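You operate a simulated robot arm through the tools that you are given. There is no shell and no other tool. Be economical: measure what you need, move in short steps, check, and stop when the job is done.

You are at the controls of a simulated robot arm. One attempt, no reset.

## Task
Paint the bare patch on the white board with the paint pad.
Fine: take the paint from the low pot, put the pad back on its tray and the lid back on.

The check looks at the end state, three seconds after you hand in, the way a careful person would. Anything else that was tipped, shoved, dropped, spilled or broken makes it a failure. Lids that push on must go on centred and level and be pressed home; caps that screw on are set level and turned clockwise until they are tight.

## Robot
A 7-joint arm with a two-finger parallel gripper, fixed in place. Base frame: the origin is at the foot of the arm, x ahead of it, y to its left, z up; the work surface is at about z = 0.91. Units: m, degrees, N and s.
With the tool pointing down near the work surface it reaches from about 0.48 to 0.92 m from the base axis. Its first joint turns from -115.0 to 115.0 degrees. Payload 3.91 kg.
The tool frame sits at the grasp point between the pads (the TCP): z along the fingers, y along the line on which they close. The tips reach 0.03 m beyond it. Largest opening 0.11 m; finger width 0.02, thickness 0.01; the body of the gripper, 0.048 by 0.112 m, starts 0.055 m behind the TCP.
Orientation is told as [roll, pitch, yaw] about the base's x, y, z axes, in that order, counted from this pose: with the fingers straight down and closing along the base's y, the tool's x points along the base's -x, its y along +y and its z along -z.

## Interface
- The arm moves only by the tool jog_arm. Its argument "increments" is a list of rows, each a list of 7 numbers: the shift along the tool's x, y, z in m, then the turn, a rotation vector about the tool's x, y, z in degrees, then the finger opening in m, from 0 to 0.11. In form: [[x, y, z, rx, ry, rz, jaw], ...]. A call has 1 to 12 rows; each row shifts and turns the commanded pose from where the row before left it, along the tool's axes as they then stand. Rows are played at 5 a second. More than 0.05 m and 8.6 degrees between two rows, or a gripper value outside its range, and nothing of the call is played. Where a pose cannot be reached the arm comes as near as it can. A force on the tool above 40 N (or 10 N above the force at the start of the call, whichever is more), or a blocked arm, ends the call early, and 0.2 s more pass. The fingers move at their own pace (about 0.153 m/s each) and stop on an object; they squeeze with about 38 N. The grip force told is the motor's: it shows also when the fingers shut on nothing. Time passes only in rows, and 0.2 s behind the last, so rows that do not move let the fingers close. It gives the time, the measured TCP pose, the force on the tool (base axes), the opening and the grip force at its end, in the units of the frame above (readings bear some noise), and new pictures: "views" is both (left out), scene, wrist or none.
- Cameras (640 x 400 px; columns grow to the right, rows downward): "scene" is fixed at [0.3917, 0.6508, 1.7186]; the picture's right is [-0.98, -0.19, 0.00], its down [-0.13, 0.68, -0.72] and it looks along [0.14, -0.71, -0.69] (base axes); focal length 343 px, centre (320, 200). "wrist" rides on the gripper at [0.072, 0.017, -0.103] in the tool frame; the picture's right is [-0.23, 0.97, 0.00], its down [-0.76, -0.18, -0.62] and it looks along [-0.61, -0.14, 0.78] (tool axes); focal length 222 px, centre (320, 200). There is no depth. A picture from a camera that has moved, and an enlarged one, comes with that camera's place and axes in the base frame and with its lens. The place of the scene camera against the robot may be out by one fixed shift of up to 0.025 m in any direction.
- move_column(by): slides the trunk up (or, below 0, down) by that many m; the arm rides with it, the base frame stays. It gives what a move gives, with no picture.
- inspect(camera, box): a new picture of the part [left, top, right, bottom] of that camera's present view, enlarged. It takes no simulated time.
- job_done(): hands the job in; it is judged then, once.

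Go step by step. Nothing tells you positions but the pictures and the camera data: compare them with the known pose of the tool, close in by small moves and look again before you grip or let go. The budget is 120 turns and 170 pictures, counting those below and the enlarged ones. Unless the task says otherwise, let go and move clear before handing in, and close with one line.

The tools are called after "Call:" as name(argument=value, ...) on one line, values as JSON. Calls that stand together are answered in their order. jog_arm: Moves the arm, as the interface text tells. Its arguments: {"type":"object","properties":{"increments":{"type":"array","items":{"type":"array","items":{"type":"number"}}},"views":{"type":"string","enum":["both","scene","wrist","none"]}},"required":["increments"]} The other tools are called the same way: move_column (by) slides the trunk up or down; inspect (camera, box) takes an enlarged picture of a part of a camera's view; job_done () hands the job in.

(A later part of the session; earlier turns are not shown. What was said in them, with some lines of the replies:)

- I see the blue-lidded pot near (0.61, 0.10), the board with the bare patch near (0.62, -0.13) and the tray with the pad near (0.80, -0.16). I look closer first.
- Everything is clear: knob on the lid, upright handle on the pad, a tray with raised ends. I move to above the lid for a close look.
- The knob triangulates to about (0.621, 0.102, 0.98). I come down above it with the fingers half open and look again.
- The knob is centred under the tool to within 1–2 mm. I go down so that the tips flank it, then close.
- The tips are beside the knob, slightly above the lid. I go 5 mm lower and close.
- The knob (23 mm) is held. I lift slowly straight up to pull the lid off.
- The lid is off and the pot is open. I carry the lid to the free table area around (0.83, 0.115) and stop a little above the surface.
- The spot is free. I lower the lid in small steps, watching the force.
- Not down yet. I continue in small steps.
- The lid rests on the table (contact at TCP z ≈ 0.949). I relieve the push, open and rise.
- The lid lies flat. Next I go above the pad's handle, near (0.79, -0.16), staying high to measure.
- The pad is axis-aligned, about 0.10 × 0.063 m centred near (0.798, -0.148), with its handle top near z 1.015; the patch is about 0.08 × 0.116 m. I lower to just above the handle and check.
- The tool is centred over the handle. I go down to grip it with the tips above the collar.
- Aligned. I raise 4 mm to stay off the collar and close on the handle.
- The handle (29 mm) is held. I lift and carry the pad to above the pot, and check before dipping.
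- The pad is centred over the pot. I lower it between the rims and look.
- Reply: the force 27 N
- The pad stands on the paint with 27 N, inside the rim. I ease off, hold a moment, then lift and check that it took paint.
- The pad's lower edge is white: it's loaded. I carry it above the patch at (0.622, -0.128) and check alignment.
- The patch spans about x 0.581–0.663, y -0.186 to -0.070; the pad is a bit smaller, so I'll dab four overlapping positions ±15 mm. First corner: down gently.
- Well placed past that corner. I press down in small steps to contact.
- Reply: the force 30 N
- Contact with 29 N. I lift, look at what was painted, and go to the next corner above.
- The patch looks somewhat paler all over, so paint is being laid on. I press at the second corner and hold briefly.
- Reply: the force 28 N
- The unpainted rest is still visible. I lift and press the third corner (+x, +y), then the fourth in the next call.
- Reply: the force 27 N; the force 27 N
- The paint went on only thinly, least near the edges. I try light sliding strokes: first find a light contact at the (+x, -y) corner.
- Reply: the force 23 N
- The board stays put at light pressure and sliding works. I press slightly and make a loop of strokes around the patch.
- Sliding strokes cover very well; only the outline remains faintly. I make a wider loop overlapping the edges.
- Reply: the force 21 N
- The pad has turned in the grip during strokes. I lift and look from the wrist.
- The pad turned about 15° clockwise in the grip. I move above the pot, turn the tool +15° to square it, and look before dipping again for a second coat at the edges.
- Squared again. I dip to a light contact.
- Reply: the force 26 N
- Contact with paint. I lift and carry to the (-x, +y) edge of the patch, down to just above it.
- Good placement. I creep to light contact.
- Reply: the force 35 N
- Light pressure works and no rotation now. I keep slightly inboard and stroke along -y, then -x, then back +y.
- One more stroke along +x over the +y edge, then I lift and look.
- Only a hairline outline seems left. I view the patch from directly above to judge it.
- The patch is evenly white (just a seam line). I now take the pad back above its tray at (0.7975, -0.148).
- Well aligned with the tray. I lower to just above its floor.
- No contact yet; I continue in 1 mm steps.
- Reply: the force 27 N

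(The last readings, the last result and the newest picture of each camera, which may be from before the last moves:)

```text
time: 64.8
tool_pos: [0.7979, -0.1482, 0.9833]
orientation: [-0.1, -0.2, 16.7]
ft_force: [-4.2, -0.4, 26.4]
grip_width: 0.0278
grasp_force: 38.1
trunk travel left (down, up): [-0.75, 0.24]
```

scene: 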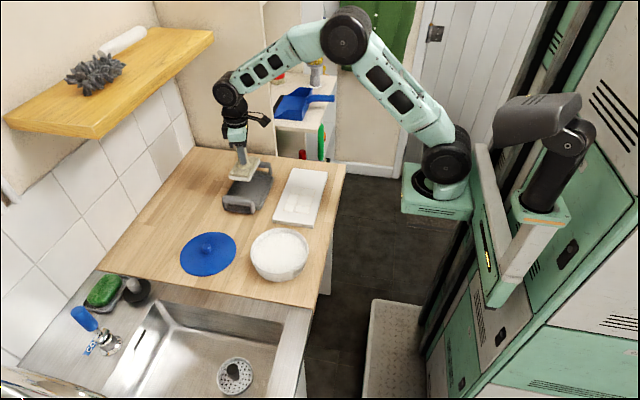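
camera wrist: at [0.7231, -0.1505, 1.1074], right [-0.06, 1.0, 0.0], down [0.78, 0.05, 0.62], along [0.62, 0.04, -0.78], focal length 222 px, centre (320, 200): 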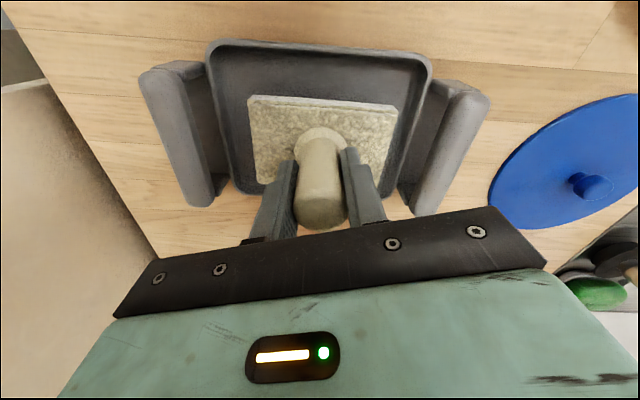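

The pad stands on the tray floor. I relieve the push, open and rise straight up.

Call:
jog_arm(increments=[[0, 0, -0.002, 0, 0, 0, 0], [0, 0, 0, 0, 0, 0, 0.05], [0, 0, 0, 0, 0, 0, 0.07], [0, 0, -0.03, 0, 0, 0, 0.07], [0, 0, -0.045, 0, 0, 0, 0.07], [0, 0, -0.045, 0, 0, 0, 0.07], [0, 0, 0, 0, 0, -8, 0.07], [0, 0, 0, 0, 0, 8, 0.07]])

Call:
inspect(camera="scene", box=[150, 130, 340, 290])

```text
time: 66.6
tool_pos: [0.7979, -0.1466, 1.1017]
orientation: [-0.1, 0.0, 16.7]
ft_force: [0.5, 0.5, 0.7]
grip_width: 0.0701
grasp_force: 0.1
trunk travel left (down, up): [-0.75, 0.24]
camera wrist: at [0.7239, -0.1502, 1.2057], right [-0.06, 1.0, 0.0], down [0.78, 0.05, 0.62], along [0.62, 0.04, -0.78], focal length 222 px, centre (320, 200)
```

scene: 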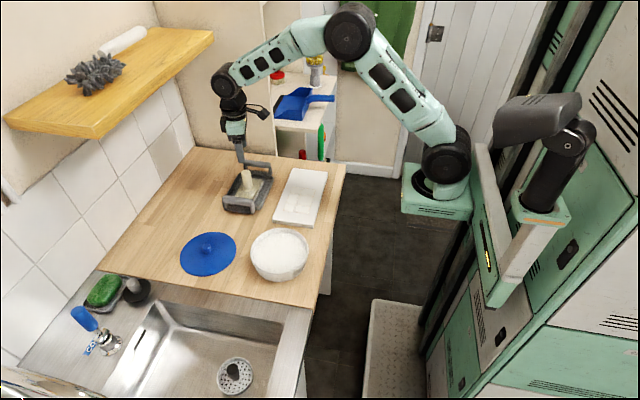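
wrist: 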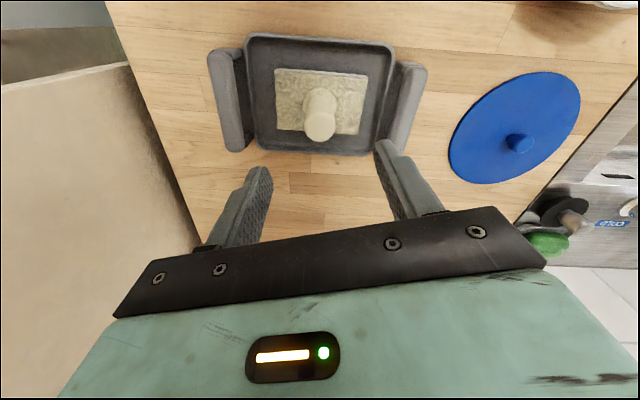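

```text
2.50 times, centred on (245, 210) of scene
camera zoom: at [0.3917, 0.6508, 1.7186], right [-0.98, -0.19, 0.0], down [-0.13, 0.68, -0.72], along [0.14, -0.71, -0.69], focal length 858 px, centre (508, 175)
```

zoom: 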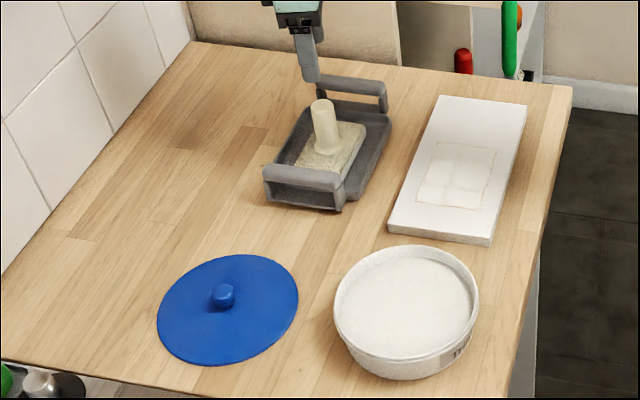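

The pad sits upright in its tray. I take a clear look at the board before fetching the lid.

Call:
inspect(camera="scene", box=[265, 165, 335, 230])

```text
6.15 times, centred on (300, 198) of scene
camera zoom: at [0.3917, 0.6508, 1.7186], right [-0.98, -0.19, 0.0], down [-0.13, 0.68, -0.72], along [0.14, -0.71, -0.69], focal length 2113 px, centre (443, 215)
```

zoom: 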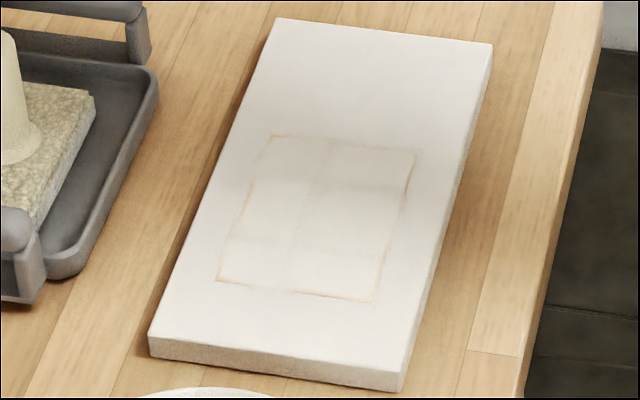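

The patch is fully covered. I turn the tool back to yaw 0 and go above the lid's knob at (0.830, 0.1125).

Call:
jog_arm(increments=[[0, 0, 0, 0, 0, 8.35, 0.07], [0, 0, 0, 0, 0, 8.35, 0.06], [-0.0054, 0.0432, 0, 0, 0, 0, 0.06], [-0.0054, 0.0432, 0, 0, 0, 0, 0.06], [-0.0054, 0.0432, 0, 0, 0, 0, 0.06], [-0.0054, 0.0432, 0, 0, 0, 0, 0.06], [-0.0054, 0.0432, 0, 0, 0, 0, 0.06], [-0.0054, 0.0432, 0, 0, 0, 0, 0.06], [0, 0, 0.045, 0, 0, 0, 0.06], [0, 0, 0.045, 0, 0, 0, 0.06], [0, 0, 0, 0, 0, 0, 0.06]], views="wrist")

Call:
inspect(camera="wrist", box=[200, 60, 440, 220])

```text
time: 69.0
tool_pos: [0.8317, 0.1118, 1.0126]
orientation: [-0.1, 0.0, 0.0]
ft_force: [0.8, -0.2, -0.2]
grip_width: 0.0599
grasp_force: 0.0
trunk travel left (down, up): [-0.75, 0.24]
camera wrist: at [0.7585, 0.1298, 1.1156], right [0.23, 0.97, 0.0], down [0.76, -0.18, 0.62], along [0.61, -0.14, -0.78], focal length 222 px, centre (320, 200)
```

wrist: 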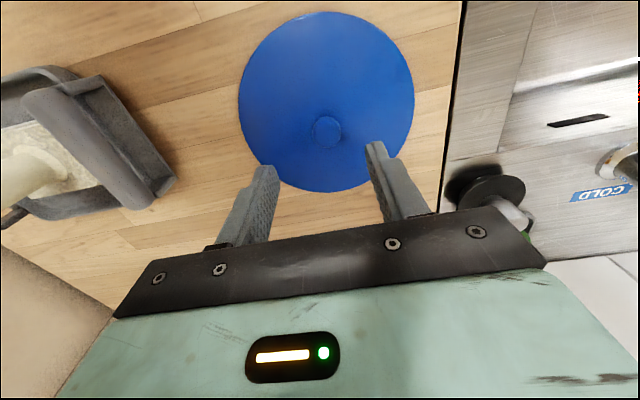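

```text
2.50 times, centred on (320, 140) of wrist
camera zoom: at [0.7585, 0.1298, 1.1156], right [0.23, 0.97, 0.0], down [0.76, -0.18, 0.62], along [0.61, -0.14, -0.78], focal length 555 px, centre (320, 350)
```

zoom: 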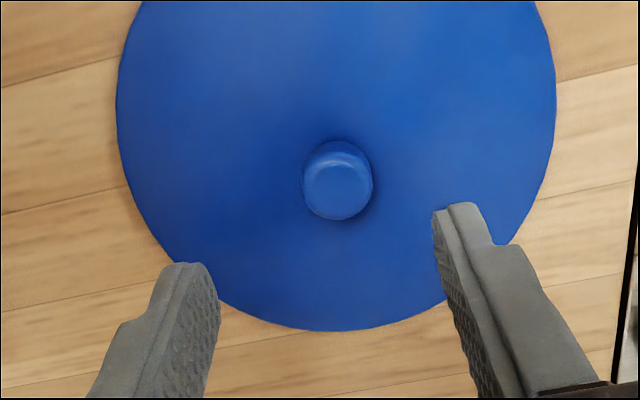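

The knob appears about 7 mm further in +y than the tool. I correct, lower beside it and check.

Call:
jog_arm(increments=[[0, 0.0065, 0.03, 0, 0, 0, 0.06], [0, 0, 0.025, 0, 0, 0, 0.06], [0, 0, 0, 0, 0, 0, 0.06]], views="wrist")

Call:
inspect(camera="wrist", box=[200, 60, 440, 220])

Call:
inspect(camera="scene", box=[150, 200, 260, 290])

```text
time: 69.8
tool_pos: [0.8307, 0.1189, 0.9584]
orientation: [0.0, 0.0, -0.1]
ft_force: [-0.5, -0.8, 0.9]
grip_width: 0.0602
grasp_force: 0.0
trunk travel left (down, up): [-0.75, 0.24]
camera wrist: at [0.758, 0.1366, 1.0609], right [0.23, 0.97, 0.0], down [0.76, -0.18, 0.62], along [0.61, -0.14, -0.78], focal length 222 px, centre (320, 200)
```

wrist: 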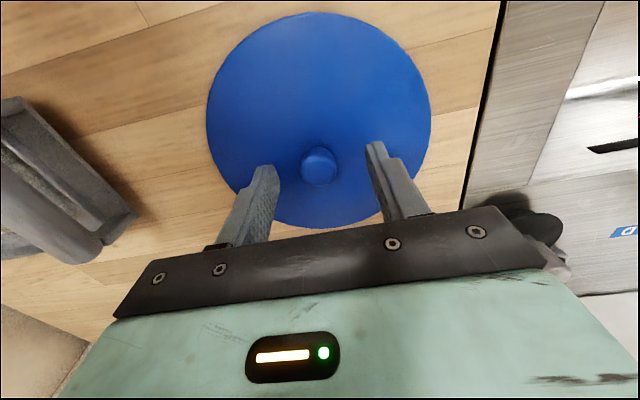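

```text
2.50 times, centred on (320, 140) of wrist
camera zoom: at [0.758, 0.1366, 1.0609], right [0.23, 0.97, 0.0], down [0.76, -0.18, 0.62], along [0.61, -0.14, -0.78], focal length 555 px, centre (320, 350)
```

zoom: 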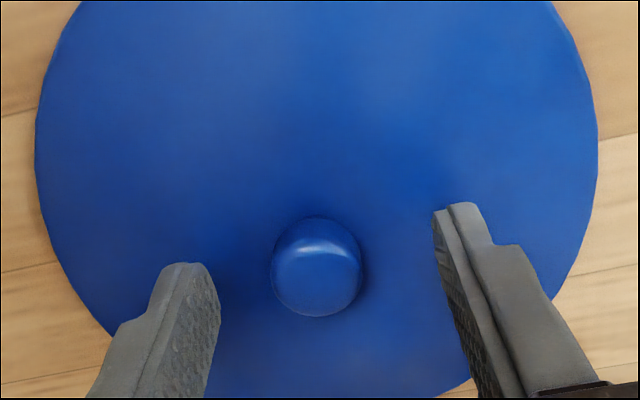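

```text
4.44 times, centred on (205, 245) of scene
camera zoom: at [0.3917, 0.6508, 1.7186], right [-0.98, -0.19, 0.0], down [-0.13, 0.68, -0.72], along [0.14, -0.71, -0.69], focal length 1526 px, centre (831, 0)
```

zoom: 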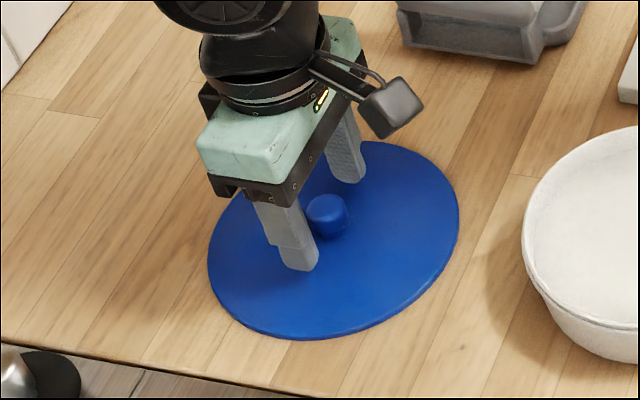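

Centred now. I lower to the same grip height as before and close on the knob.

Call:
jog_arm(increments=[[-0.001, 0, 0.008, 0, 0, 0, 0.06], [0, 0, 0, 0, 0, 0, 0.03], [0, 0, 0, 0, 0, 0, 0.0], [0, 0, 0, 0, 0, 0, 0.0], [0, 0, 0, 0, 0, 0, 0.0]], views="wrist")

```text
time: 71.0
tool_pos: [0.8316, 0.1197, 0.9509]
orientation: [0.0, -0.1, -0.1]
ft_force: [0.1, -0.4, 0.3]
grip_width: 0.0229
grasp_force: 38.7
trunk travel left (down, up): [-0.75, 0.24]
camera wrist: at [0.7592, 0.1368, 1.0529], right [0.23, 0.97, 0.0], down [0.76, -0.18, 0.62], along [0.61, -0.14, -0.78], focal length 222 px, centre (320, 200)
```

wrist: 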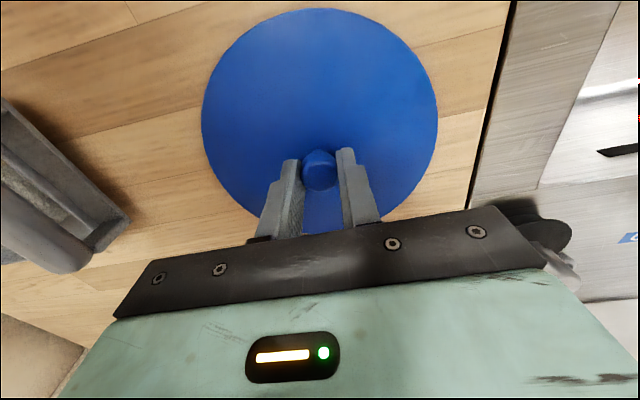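

Knob held. I lift the lid and carry it above the pot.

Call:
jog_arm(increments=[[0, 0, -0.02, 0, 0, 0, 0], [0, 0, -0.045, 0, 0, 0, 0], [0, 0, -0.045, 0, 0, 0, 0], [0.0424, -0.0036, 0, 0, 0, 0, 0], [0.0424, -0.0036, 0, 0, 0, 0, 0], [0.0424, -0.0036, 0, 0, 0, 0, 0], [0.0424, -0.0036, 0, 0, 0, 0, 0], [0.0424, -0.0036, 0, 0, 0, 0, 0], [0, 0, 0, 0, 0, 0, 0]])

Call:
inspect(camera="scene", box=[220, 170, 340, 300])

```text
time: 73.0
tool_pos: [0.6192, 0.1005, 1.0601]
orientation: [0.0, 0.0, 0.0]
ft_force: [-0.7, 0.2, -1.2]
grip_width: 0.0232
grasp_force: 37.8
trunk travel left (down, up): [-0.75, 0.24]
camera wrist: at [0.5468, 0.1184, 1.1622], right [0.23, 0.97, 0.0], down [0.76, -0.18, 0.62], along [0.61, -0.14, -0.78], focal length 222 px, centre (320, 200)
```

scene: 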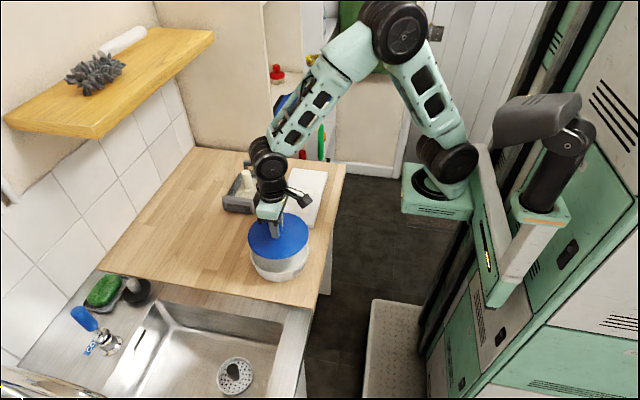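
wrist: 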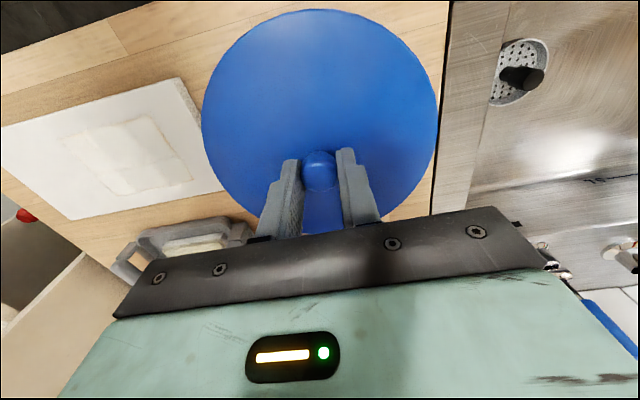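

```text
3.08 times, centred on (280, 235) of scene
camera zoom: at [0.3917, 0.6508, 1.7186], right [-0.98, -0.19, 0.0], down [-0.13, 0.68, -0.72], along [0.14, -0.71, -0.69], focal length 1056 px, centre (443, 92)
```

zoom: 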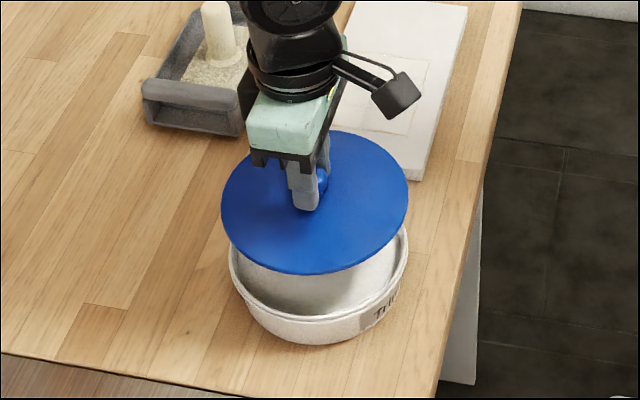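

The pot hasn't moved. I lower the lid to just above the rim.

Call:
jog_arm(increments=[[0, 0.001, 0.03, 0, 0, 0, 0], [0, 0, 0.02, 0, 0, 0, 0], [0, 0, 0.003, 0, 0, 0, 0], [0, 0, 0, 0, 0, 0, 0]], views="none")

Call:
inspect(camera="scene", box=[230, 190, 330, 290])

Call:
inspect(camera="wrist", box=[180, 0, 460, 240])

```text
time: 74.0
tool_pos: [0.6193, 0.1006, 1.0063]
orientation: [0.0, 0.0, -0.1]
ft_force: [-0.5, 0.1, -0.5]
grip_width: 0.0229
grasp_force: 38.3
trunk travel left (down, up): [-0.75, 0.24]
```

```text
4.00 times, centred on (280, 240) of scene
camera zoom: at [0.3917, 0.6508, 1.7186], right [-0.98, -0.19, 0.0], down [-0.13, 0.68, -0.72], along [0.14, -0.71, -0.69], focal length 1373 px, centre (480, 40)
```

zoom: 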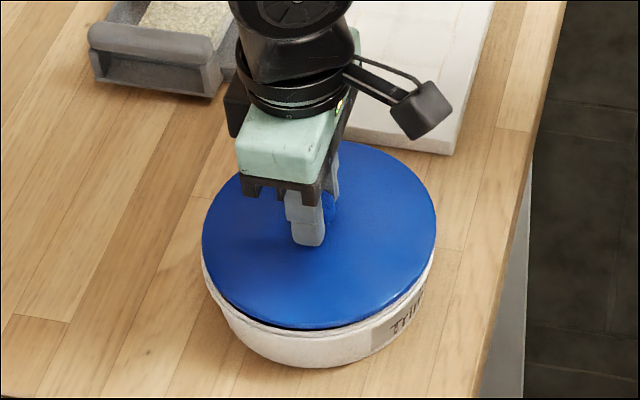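

```text
1.67 times, centred on (320, 120) of wrist
camera zoom: at [0.5469, 0.1191, 1.1096], right [0.23, 0.97, 0.0], down [0.76, -0.18, 0.62], along [0.61, -0.14, -0.78], focal length 370 px, centre (320, 333)
```

zoom: 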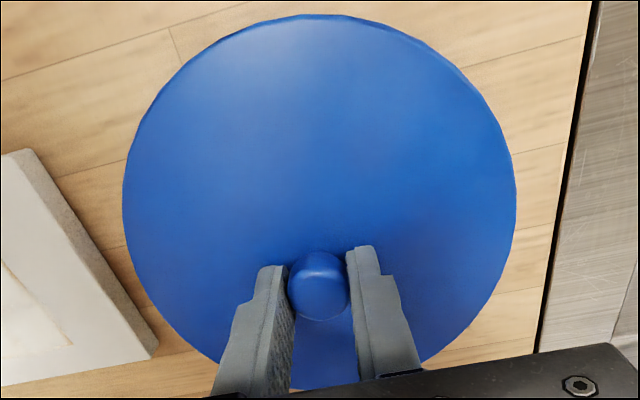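

Lid and pot line up; I nudge 1.5 mm in +y and lower to contact.

Call:
jog_arm(increments=[[0, 0.0015, 0.002, 0, 0, 0, 0], [0, 0, 0.002, 0, 0, 0, 0], [0, 0, 0.001, 0, 0, 0, 0], [0, 0, 0.001, 0, 0, 0, 0], [0, 0, 0, 0, 0, 0, 0]], views="none")

Call:
inspect(camera="scene", box=[230, 180, 330, 290])

```text
time: 75.2
tool_pos: [0.6198, 0.1023, 1.0007]
orientation: [0.0, -0.2, 0.0]
ft_force: [1.2, -1.2, -0.6]
grip_width: 0.0228
grasp_force: 38.3
trunk travel left (down, up): [-0.75, 0.24]
```

```text
3.64 times, centred on (280, 235) of scene
camera zoom: at [0.3917, 0.6508, 1.7186], right [-0.98, -0.19, 0.0], down [-0.13, 0.68, -0.72], along [0.14, -0.71, -0.69], focal length 1248 px, centre (466, 73)
```

zoom: 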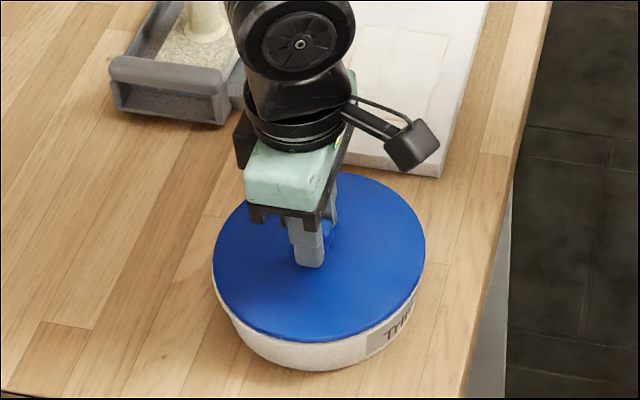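

Call:
jog_arm(increments=[[0, 0, 0.001, 0, 0, 0, 0], [0, 0, 0.001, 0, 0, 0, 0], [0, 0, 0.001, 0, 0, 0, 0], [0, 0, 0, 0, 0, 0, 0]], views="none")

Call:
inspect(camera="scene", box=[240, 210, 320, 290])

```text
time: 76.2
tool_pos: [0.6206, 0.1026, 1.0012]
orientation: [0.1, -0.3, -0.1]
ft_force: [9.2, -8.1, 35.1]
grip_width: 0.023
grasp_force: 37.9
trunk travel left (down, up): [-0.75, 0.24]
```

```text
5.00 times, centred on (280, 250) of scene
camera zoom: at [0.3917, 0.6508, 1.7186], right [-0.98, -0.19, 0.0], down [-0.13, 0.68, -0.72], along [0.14, -0.71, -0.69], focal length 1717 px, centre (520, -50)
```

zoom: 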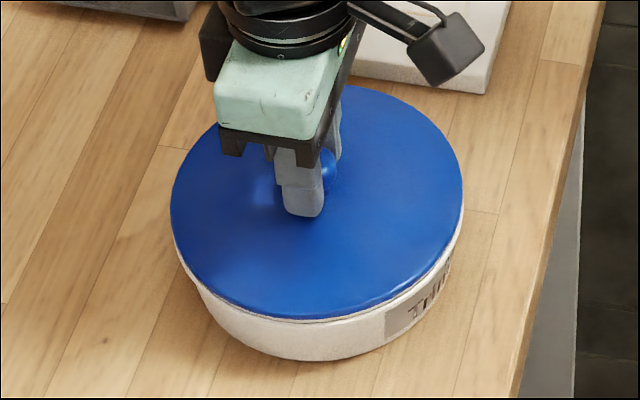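

35 N with some side load. I relax a little, shift 1 mm toward +x/-y to ease it, and press again.

Call:
jog_arm(increments=[[0, 0, -0.0025, 0, 0, 0, 0], [-0.001, -0.001, 0, 0, 0, 0, 0], [0, 0, 0.0015, 0, 0, 0, 0], [0, 0, 0.001, 0, 0, 0, 0], [0, 0, 0.0005, 0, 0, 0, 0], [0, 0, 0, 0, 0, 0, 0]], views="none")

```text
time: 77.6
tool_pos: [0.6194, 0.102, 0.9988]
orientation: [0.1, -0.1, 0.0]
ft_force: [5.6, -0.6, 38.2]
grip_width: 0.0232
grasp_force: 37.7
trunk travel left (down, up): [-0.75, 0.24]
```

It went 2 mm lower, seated. I release, rise and look at how it sits.

Call:
jog_arm(increments=[[0, 0, -0.003, 0, 0, 0, 0], [0, 0, 0, 0, 0, 0, 0.04], [0, 0, 0, 0, 0, 0, 0.06], [0, 0, -0.03, 0, 0, 0, 0.06], [0, 0, -0.04, 0, 0, 0, 0.06], [0, 0, 0, 0, 0, 0, 0.06]], views="wrist")

Call:
inspect(camera="scene", box=[240, 210, 320, 290])

Call:
inspect(camera="wrist", box=[200, 0, 440, 220])

```text
time: 79.0
tool_pos: [0.6212, 0.1013, 1.0717]
orientation: [0.0, 0.0, 0.0]
ft_force: [-0.2, 0.1, -0.6]
grip_width: 0.0598
grasp_force: 0.0
trunk travel left (down, up): [-0.75, 0.24]
camera wrist: at [0.5482, 0.1195, 1.174], right [0.23, 0.97, 0.0], down [0.76, -0.18, 0.62], along [0.61, -0.14, -0.78], focal length 222 px, centre (320, 200)
```

wrist: 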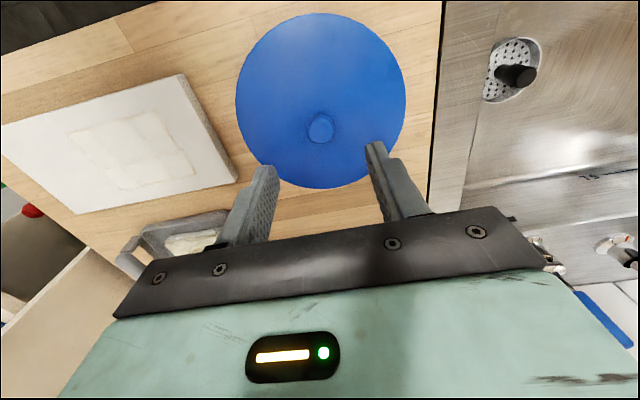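

```text
5.00 times, centred on (280, 250) of scene
camera zoom: at [0.3917, 0.6508, 1.7186], right [-0.98, -0.19, 0.0], down [-0.13, 0.68, -0.72], along [0.14, -0.71, -0.69], focal length 1717 px, centre (520, -50)
```

zoom: 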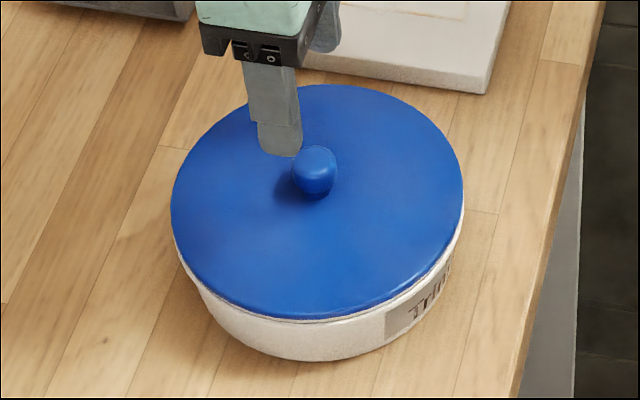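

```text
1.82 times, centred on (320, 110) of wrist
camera zoom: at [0.5482, 0.1195, 1.174], right [0.23, 0.97, 0.0], down [0.76, -0.18, 0.62], along [0.61, -0.14, -0.78], focal length 404 px, centre (320, 364)
```

zoom: 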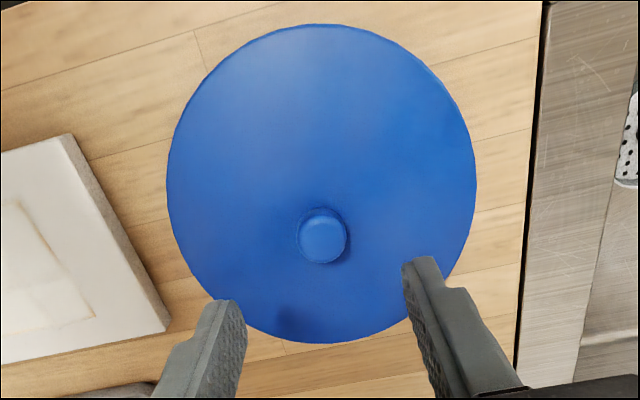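

Level and centred. I close the fingers and press on the knob top to drive it home.

Call:
jog_arm(increments=[[0, 0.002, 0, 0, 0, 0, 0.0], [0, 0, 0, 0, 0, 0, 0.0], [0, 0, 0.03, 0, 0, 0, 0.0], [0, 0, 0.018, 0, 0, 0, 0.0], [0, 0, 0.003, 0, 0, 0, 0.0], [0, 0, 0.003, 0, 0, 0, 0], [0, 0, 0.002, 0, 0, 0, 0], [0, 0, 0.002, 0, 0, 0, 0], [0, 0, 0.002, 0, 0, 0, 0], [0, 0, 0.002, 0, 0, 0, 0]], views="none")

Call:
inspect(camera="scene", box=[240, 210, 320, 290])

```text
time: 80.4
tool_pos: [0.6205, 0.1041, 1.0224]
orientation: [0.1, -0.2, 0.0]
ft_force: [-9.4, -5.0, 23.6]
grip_width: 0.0001
grasp_force: 37.7
trunk travel left (down, up): [-0.75, 0.24]
stopped in row 6: the force on the tool passed its limit (the readings are from after the stop); the commanded pose is now the measured one
```

```text
5.00 times, centred on (280, 250) of scene
camera zoom: at [0.3917, 0.6508, 1.7186], right [-0.98, -0.19, 0.0], down [-0.13, 0.68, -0.72], along [0.14, -0.71, -0.69], focal length 1717 px, centre (520, -50)
```

zoom: 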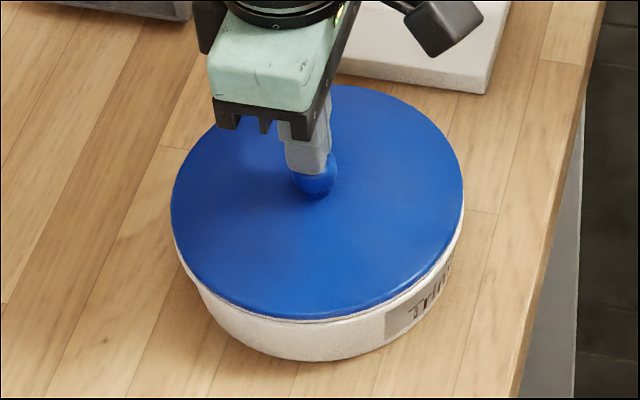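

Contact, over 40 N at peak. I press once more in fine steps and hold.

Call:
jog_arm(increments=[[0, 0, 0.0005, 0, 0, 0, 0], [0, 0, 0.0005, 0, 0, 0, 0], [0, 0, 0, 0, 0, 0, 0], [0, 0, 0.0005, 0, 0, 0, 0], [0, 0, 0.0005, 0, 0, 0, 0], [0, 0, 0.0005, 0, 0, 0, 0], [0, 0, 0, 0, 0, 0, 0]], views="none")

```text
time: 80.9
tool_pos: [0.6212, 0.1031, 1.022]
orientation: [0.1, -0.4, 0.0]
ft_force: [-11.3, -4.6, 22.9]
grip_width: 0.0
grasp_force: 37.5
trunk travel left (down, up): [-0.75, 0.24]
stopped in row 2: the force on the tool passed its limit (the readings are from after the stop); the commanded pose is now the measured one
```

It is firm against the stop. I retreat up and compare with the starting picture.

Call:
jog_arm(increments=[[0, 0, -0.02, 0, 0, 0, 0], [0, 0, -0.045, 0, 0, 0, 0], [0, 0, -0.045, 0, 0, 0, 0.03], [0.02, -0.035, -0.03, 0, 0, 0, 0.06], [0.02, -0.04, -0.02, 0, 0, 0, 0.06], [0.02, -0.04, -0.02, 0, 0, 0, 0.06], [0, 0, 0, 0, 0, 0, 0.06]])

Call:
inspect(camera="scene", box=[200, 140, 360, 300])

Call:
inspect(camera="scene", box=[230, 180, 330, 290])

```text
refused: row 4 steps farther than a row can; nothing moved
```

```text
2.50 times, centred on (280, 220) of scene
camera zoom: at [0.3917, 0.6508, 1.7186], right [-0.98, -0.19, 0.0], down [-0.13, 0.68, -0.72], along [0.14, -0.71, -0.69], focal length 858 px, centre (420, 150)
```

zoom: 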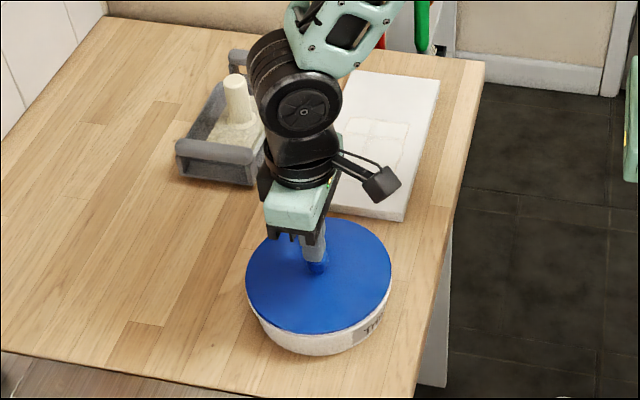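

```text
3.64 times, centred on (280, 235) of scene
camera zoom: at [0.3917, 0.6508, 1.7186], right [-0.98, -0.19, 0.0], down [-0.13, 0.68, -0.72], along [0.14, -0.71, -0.69], focal length 1248 px, centre (466, 73)
```

zoom: 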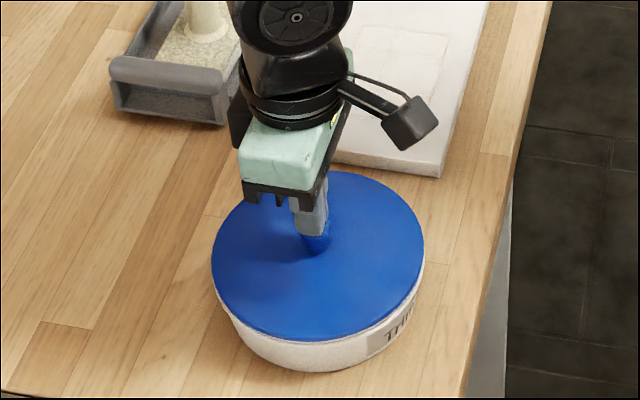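

Call:
jog_arm(increments=[[0, 0, -0.02, 0, 0, 0, 0], [0, 0, -0.045, 0, 0, 0, 0], [0, 0, -0.045, 0, 0, 0, 0.03], [0.015, -0.035, -0.03, 0, 0, 0, 0.06], [0.015, -0.035, -0.03, 0, 0, 0, 0.06], [0.015, -0.035, -0.03, 0, 0, 0, 0.06], [0.01, -0.035, 0, 0, 0, 0, 0.06], [0, 0, 0, 0, 0, 0, 0.06]])

Call:
inspect(camera="scene", box=[200, 140, 360, 300])

Call:
inspect(camera="scene", box=[245, 220, 315, 285])

Call:
inspect(camera="wrist", box=[190, 20, 450, 200])

```text
time: 82.7
tool_pos: [0.5654, -0.0369, 1.2192]
orientation: [0.1, -0.3, 0.0]
ft_force: [-0.5, 0.5, -0.1]
grip_width: 0.0602
grasp_force: 0.2
trunk travel left (down, up): [-0.75, 0.24]
camera wrist: at [0.4921, -0.0194, 1.3225], right [0.23, 0.97, 0.0], down [0.76, -0.18, 0.63], along [0.61, -0.14, -0.78], focal length 222 px, centre (320, 200)
```

scene: 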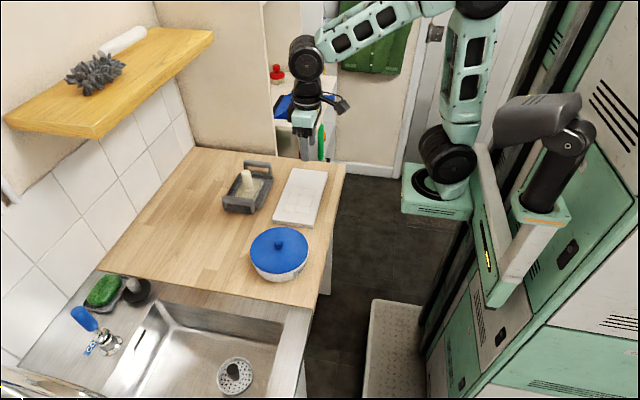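
wrist: 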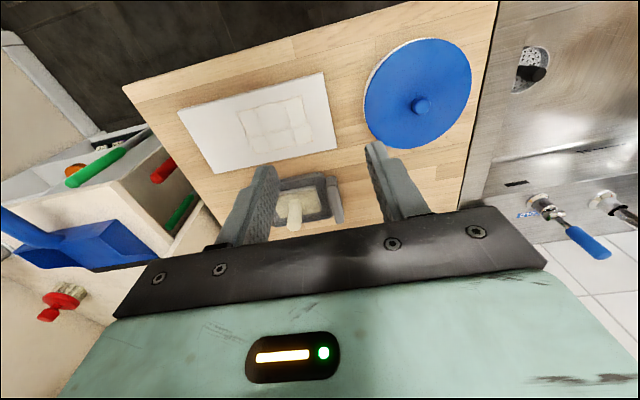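

```text
2.50 times, centred on (280, 220) of scene
camera zoom: at [0.3917, 0.6508, 1.7186], right [-0.98, -0.19, 0.0], down [-0.13, 0.68, -0.72], along [0.14, -0.71, -0.69], focal length 858 px, centre (420, 150)
```

zoom: 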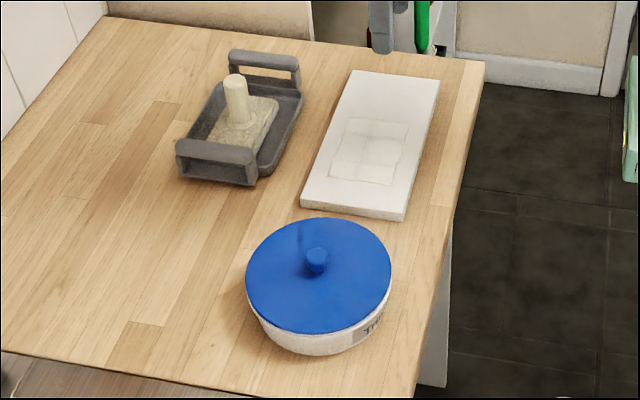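

```text
6.15 times, centred on (280, 252) of scene
camera zoom: at [0.3917, 0.6508, 1.7186], right [-0.98, -0.19, 0.0], down [-0.13, 0.68, -0.72], along [0.14, -0.71, -0.69], focal length 2113 px, centre (566, -123)
```

zoom: 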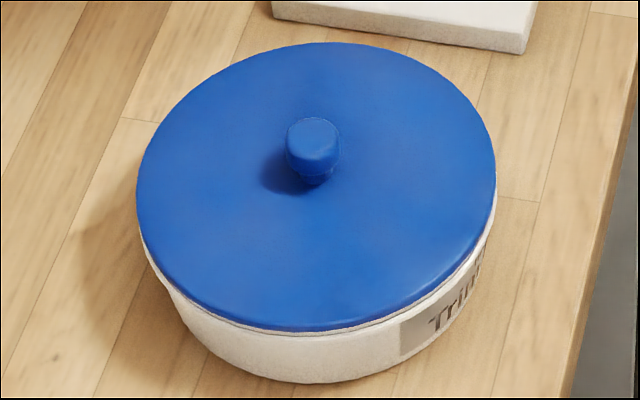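

```text
2.22 times, centred on (320, 110) of wrist
camera zoom: at [0.4921, -0.0194, 1.3225], right [0.23, 0.97, 0.0], down [0.76, -0.18, 0.63], along [0.61, -0.14, -0.78], focal length 494 px, centre (320, 400)
```

zoom: 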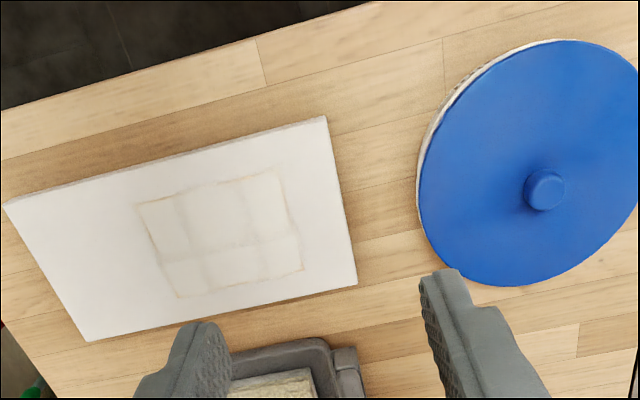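

The patch is painted white, the pad stands in its tray, and the lid is on the pot, centred, level and pressed. The board and pot sit where they were at the start, and the arm is clear, so I hand in.

Call:
job_done()

```text
The job is handed in.
```

I painted the bare patch white with paint from the low pot, put the pad back on its tray and pressed the lid back on. A faint outline still shows around the patch edge.
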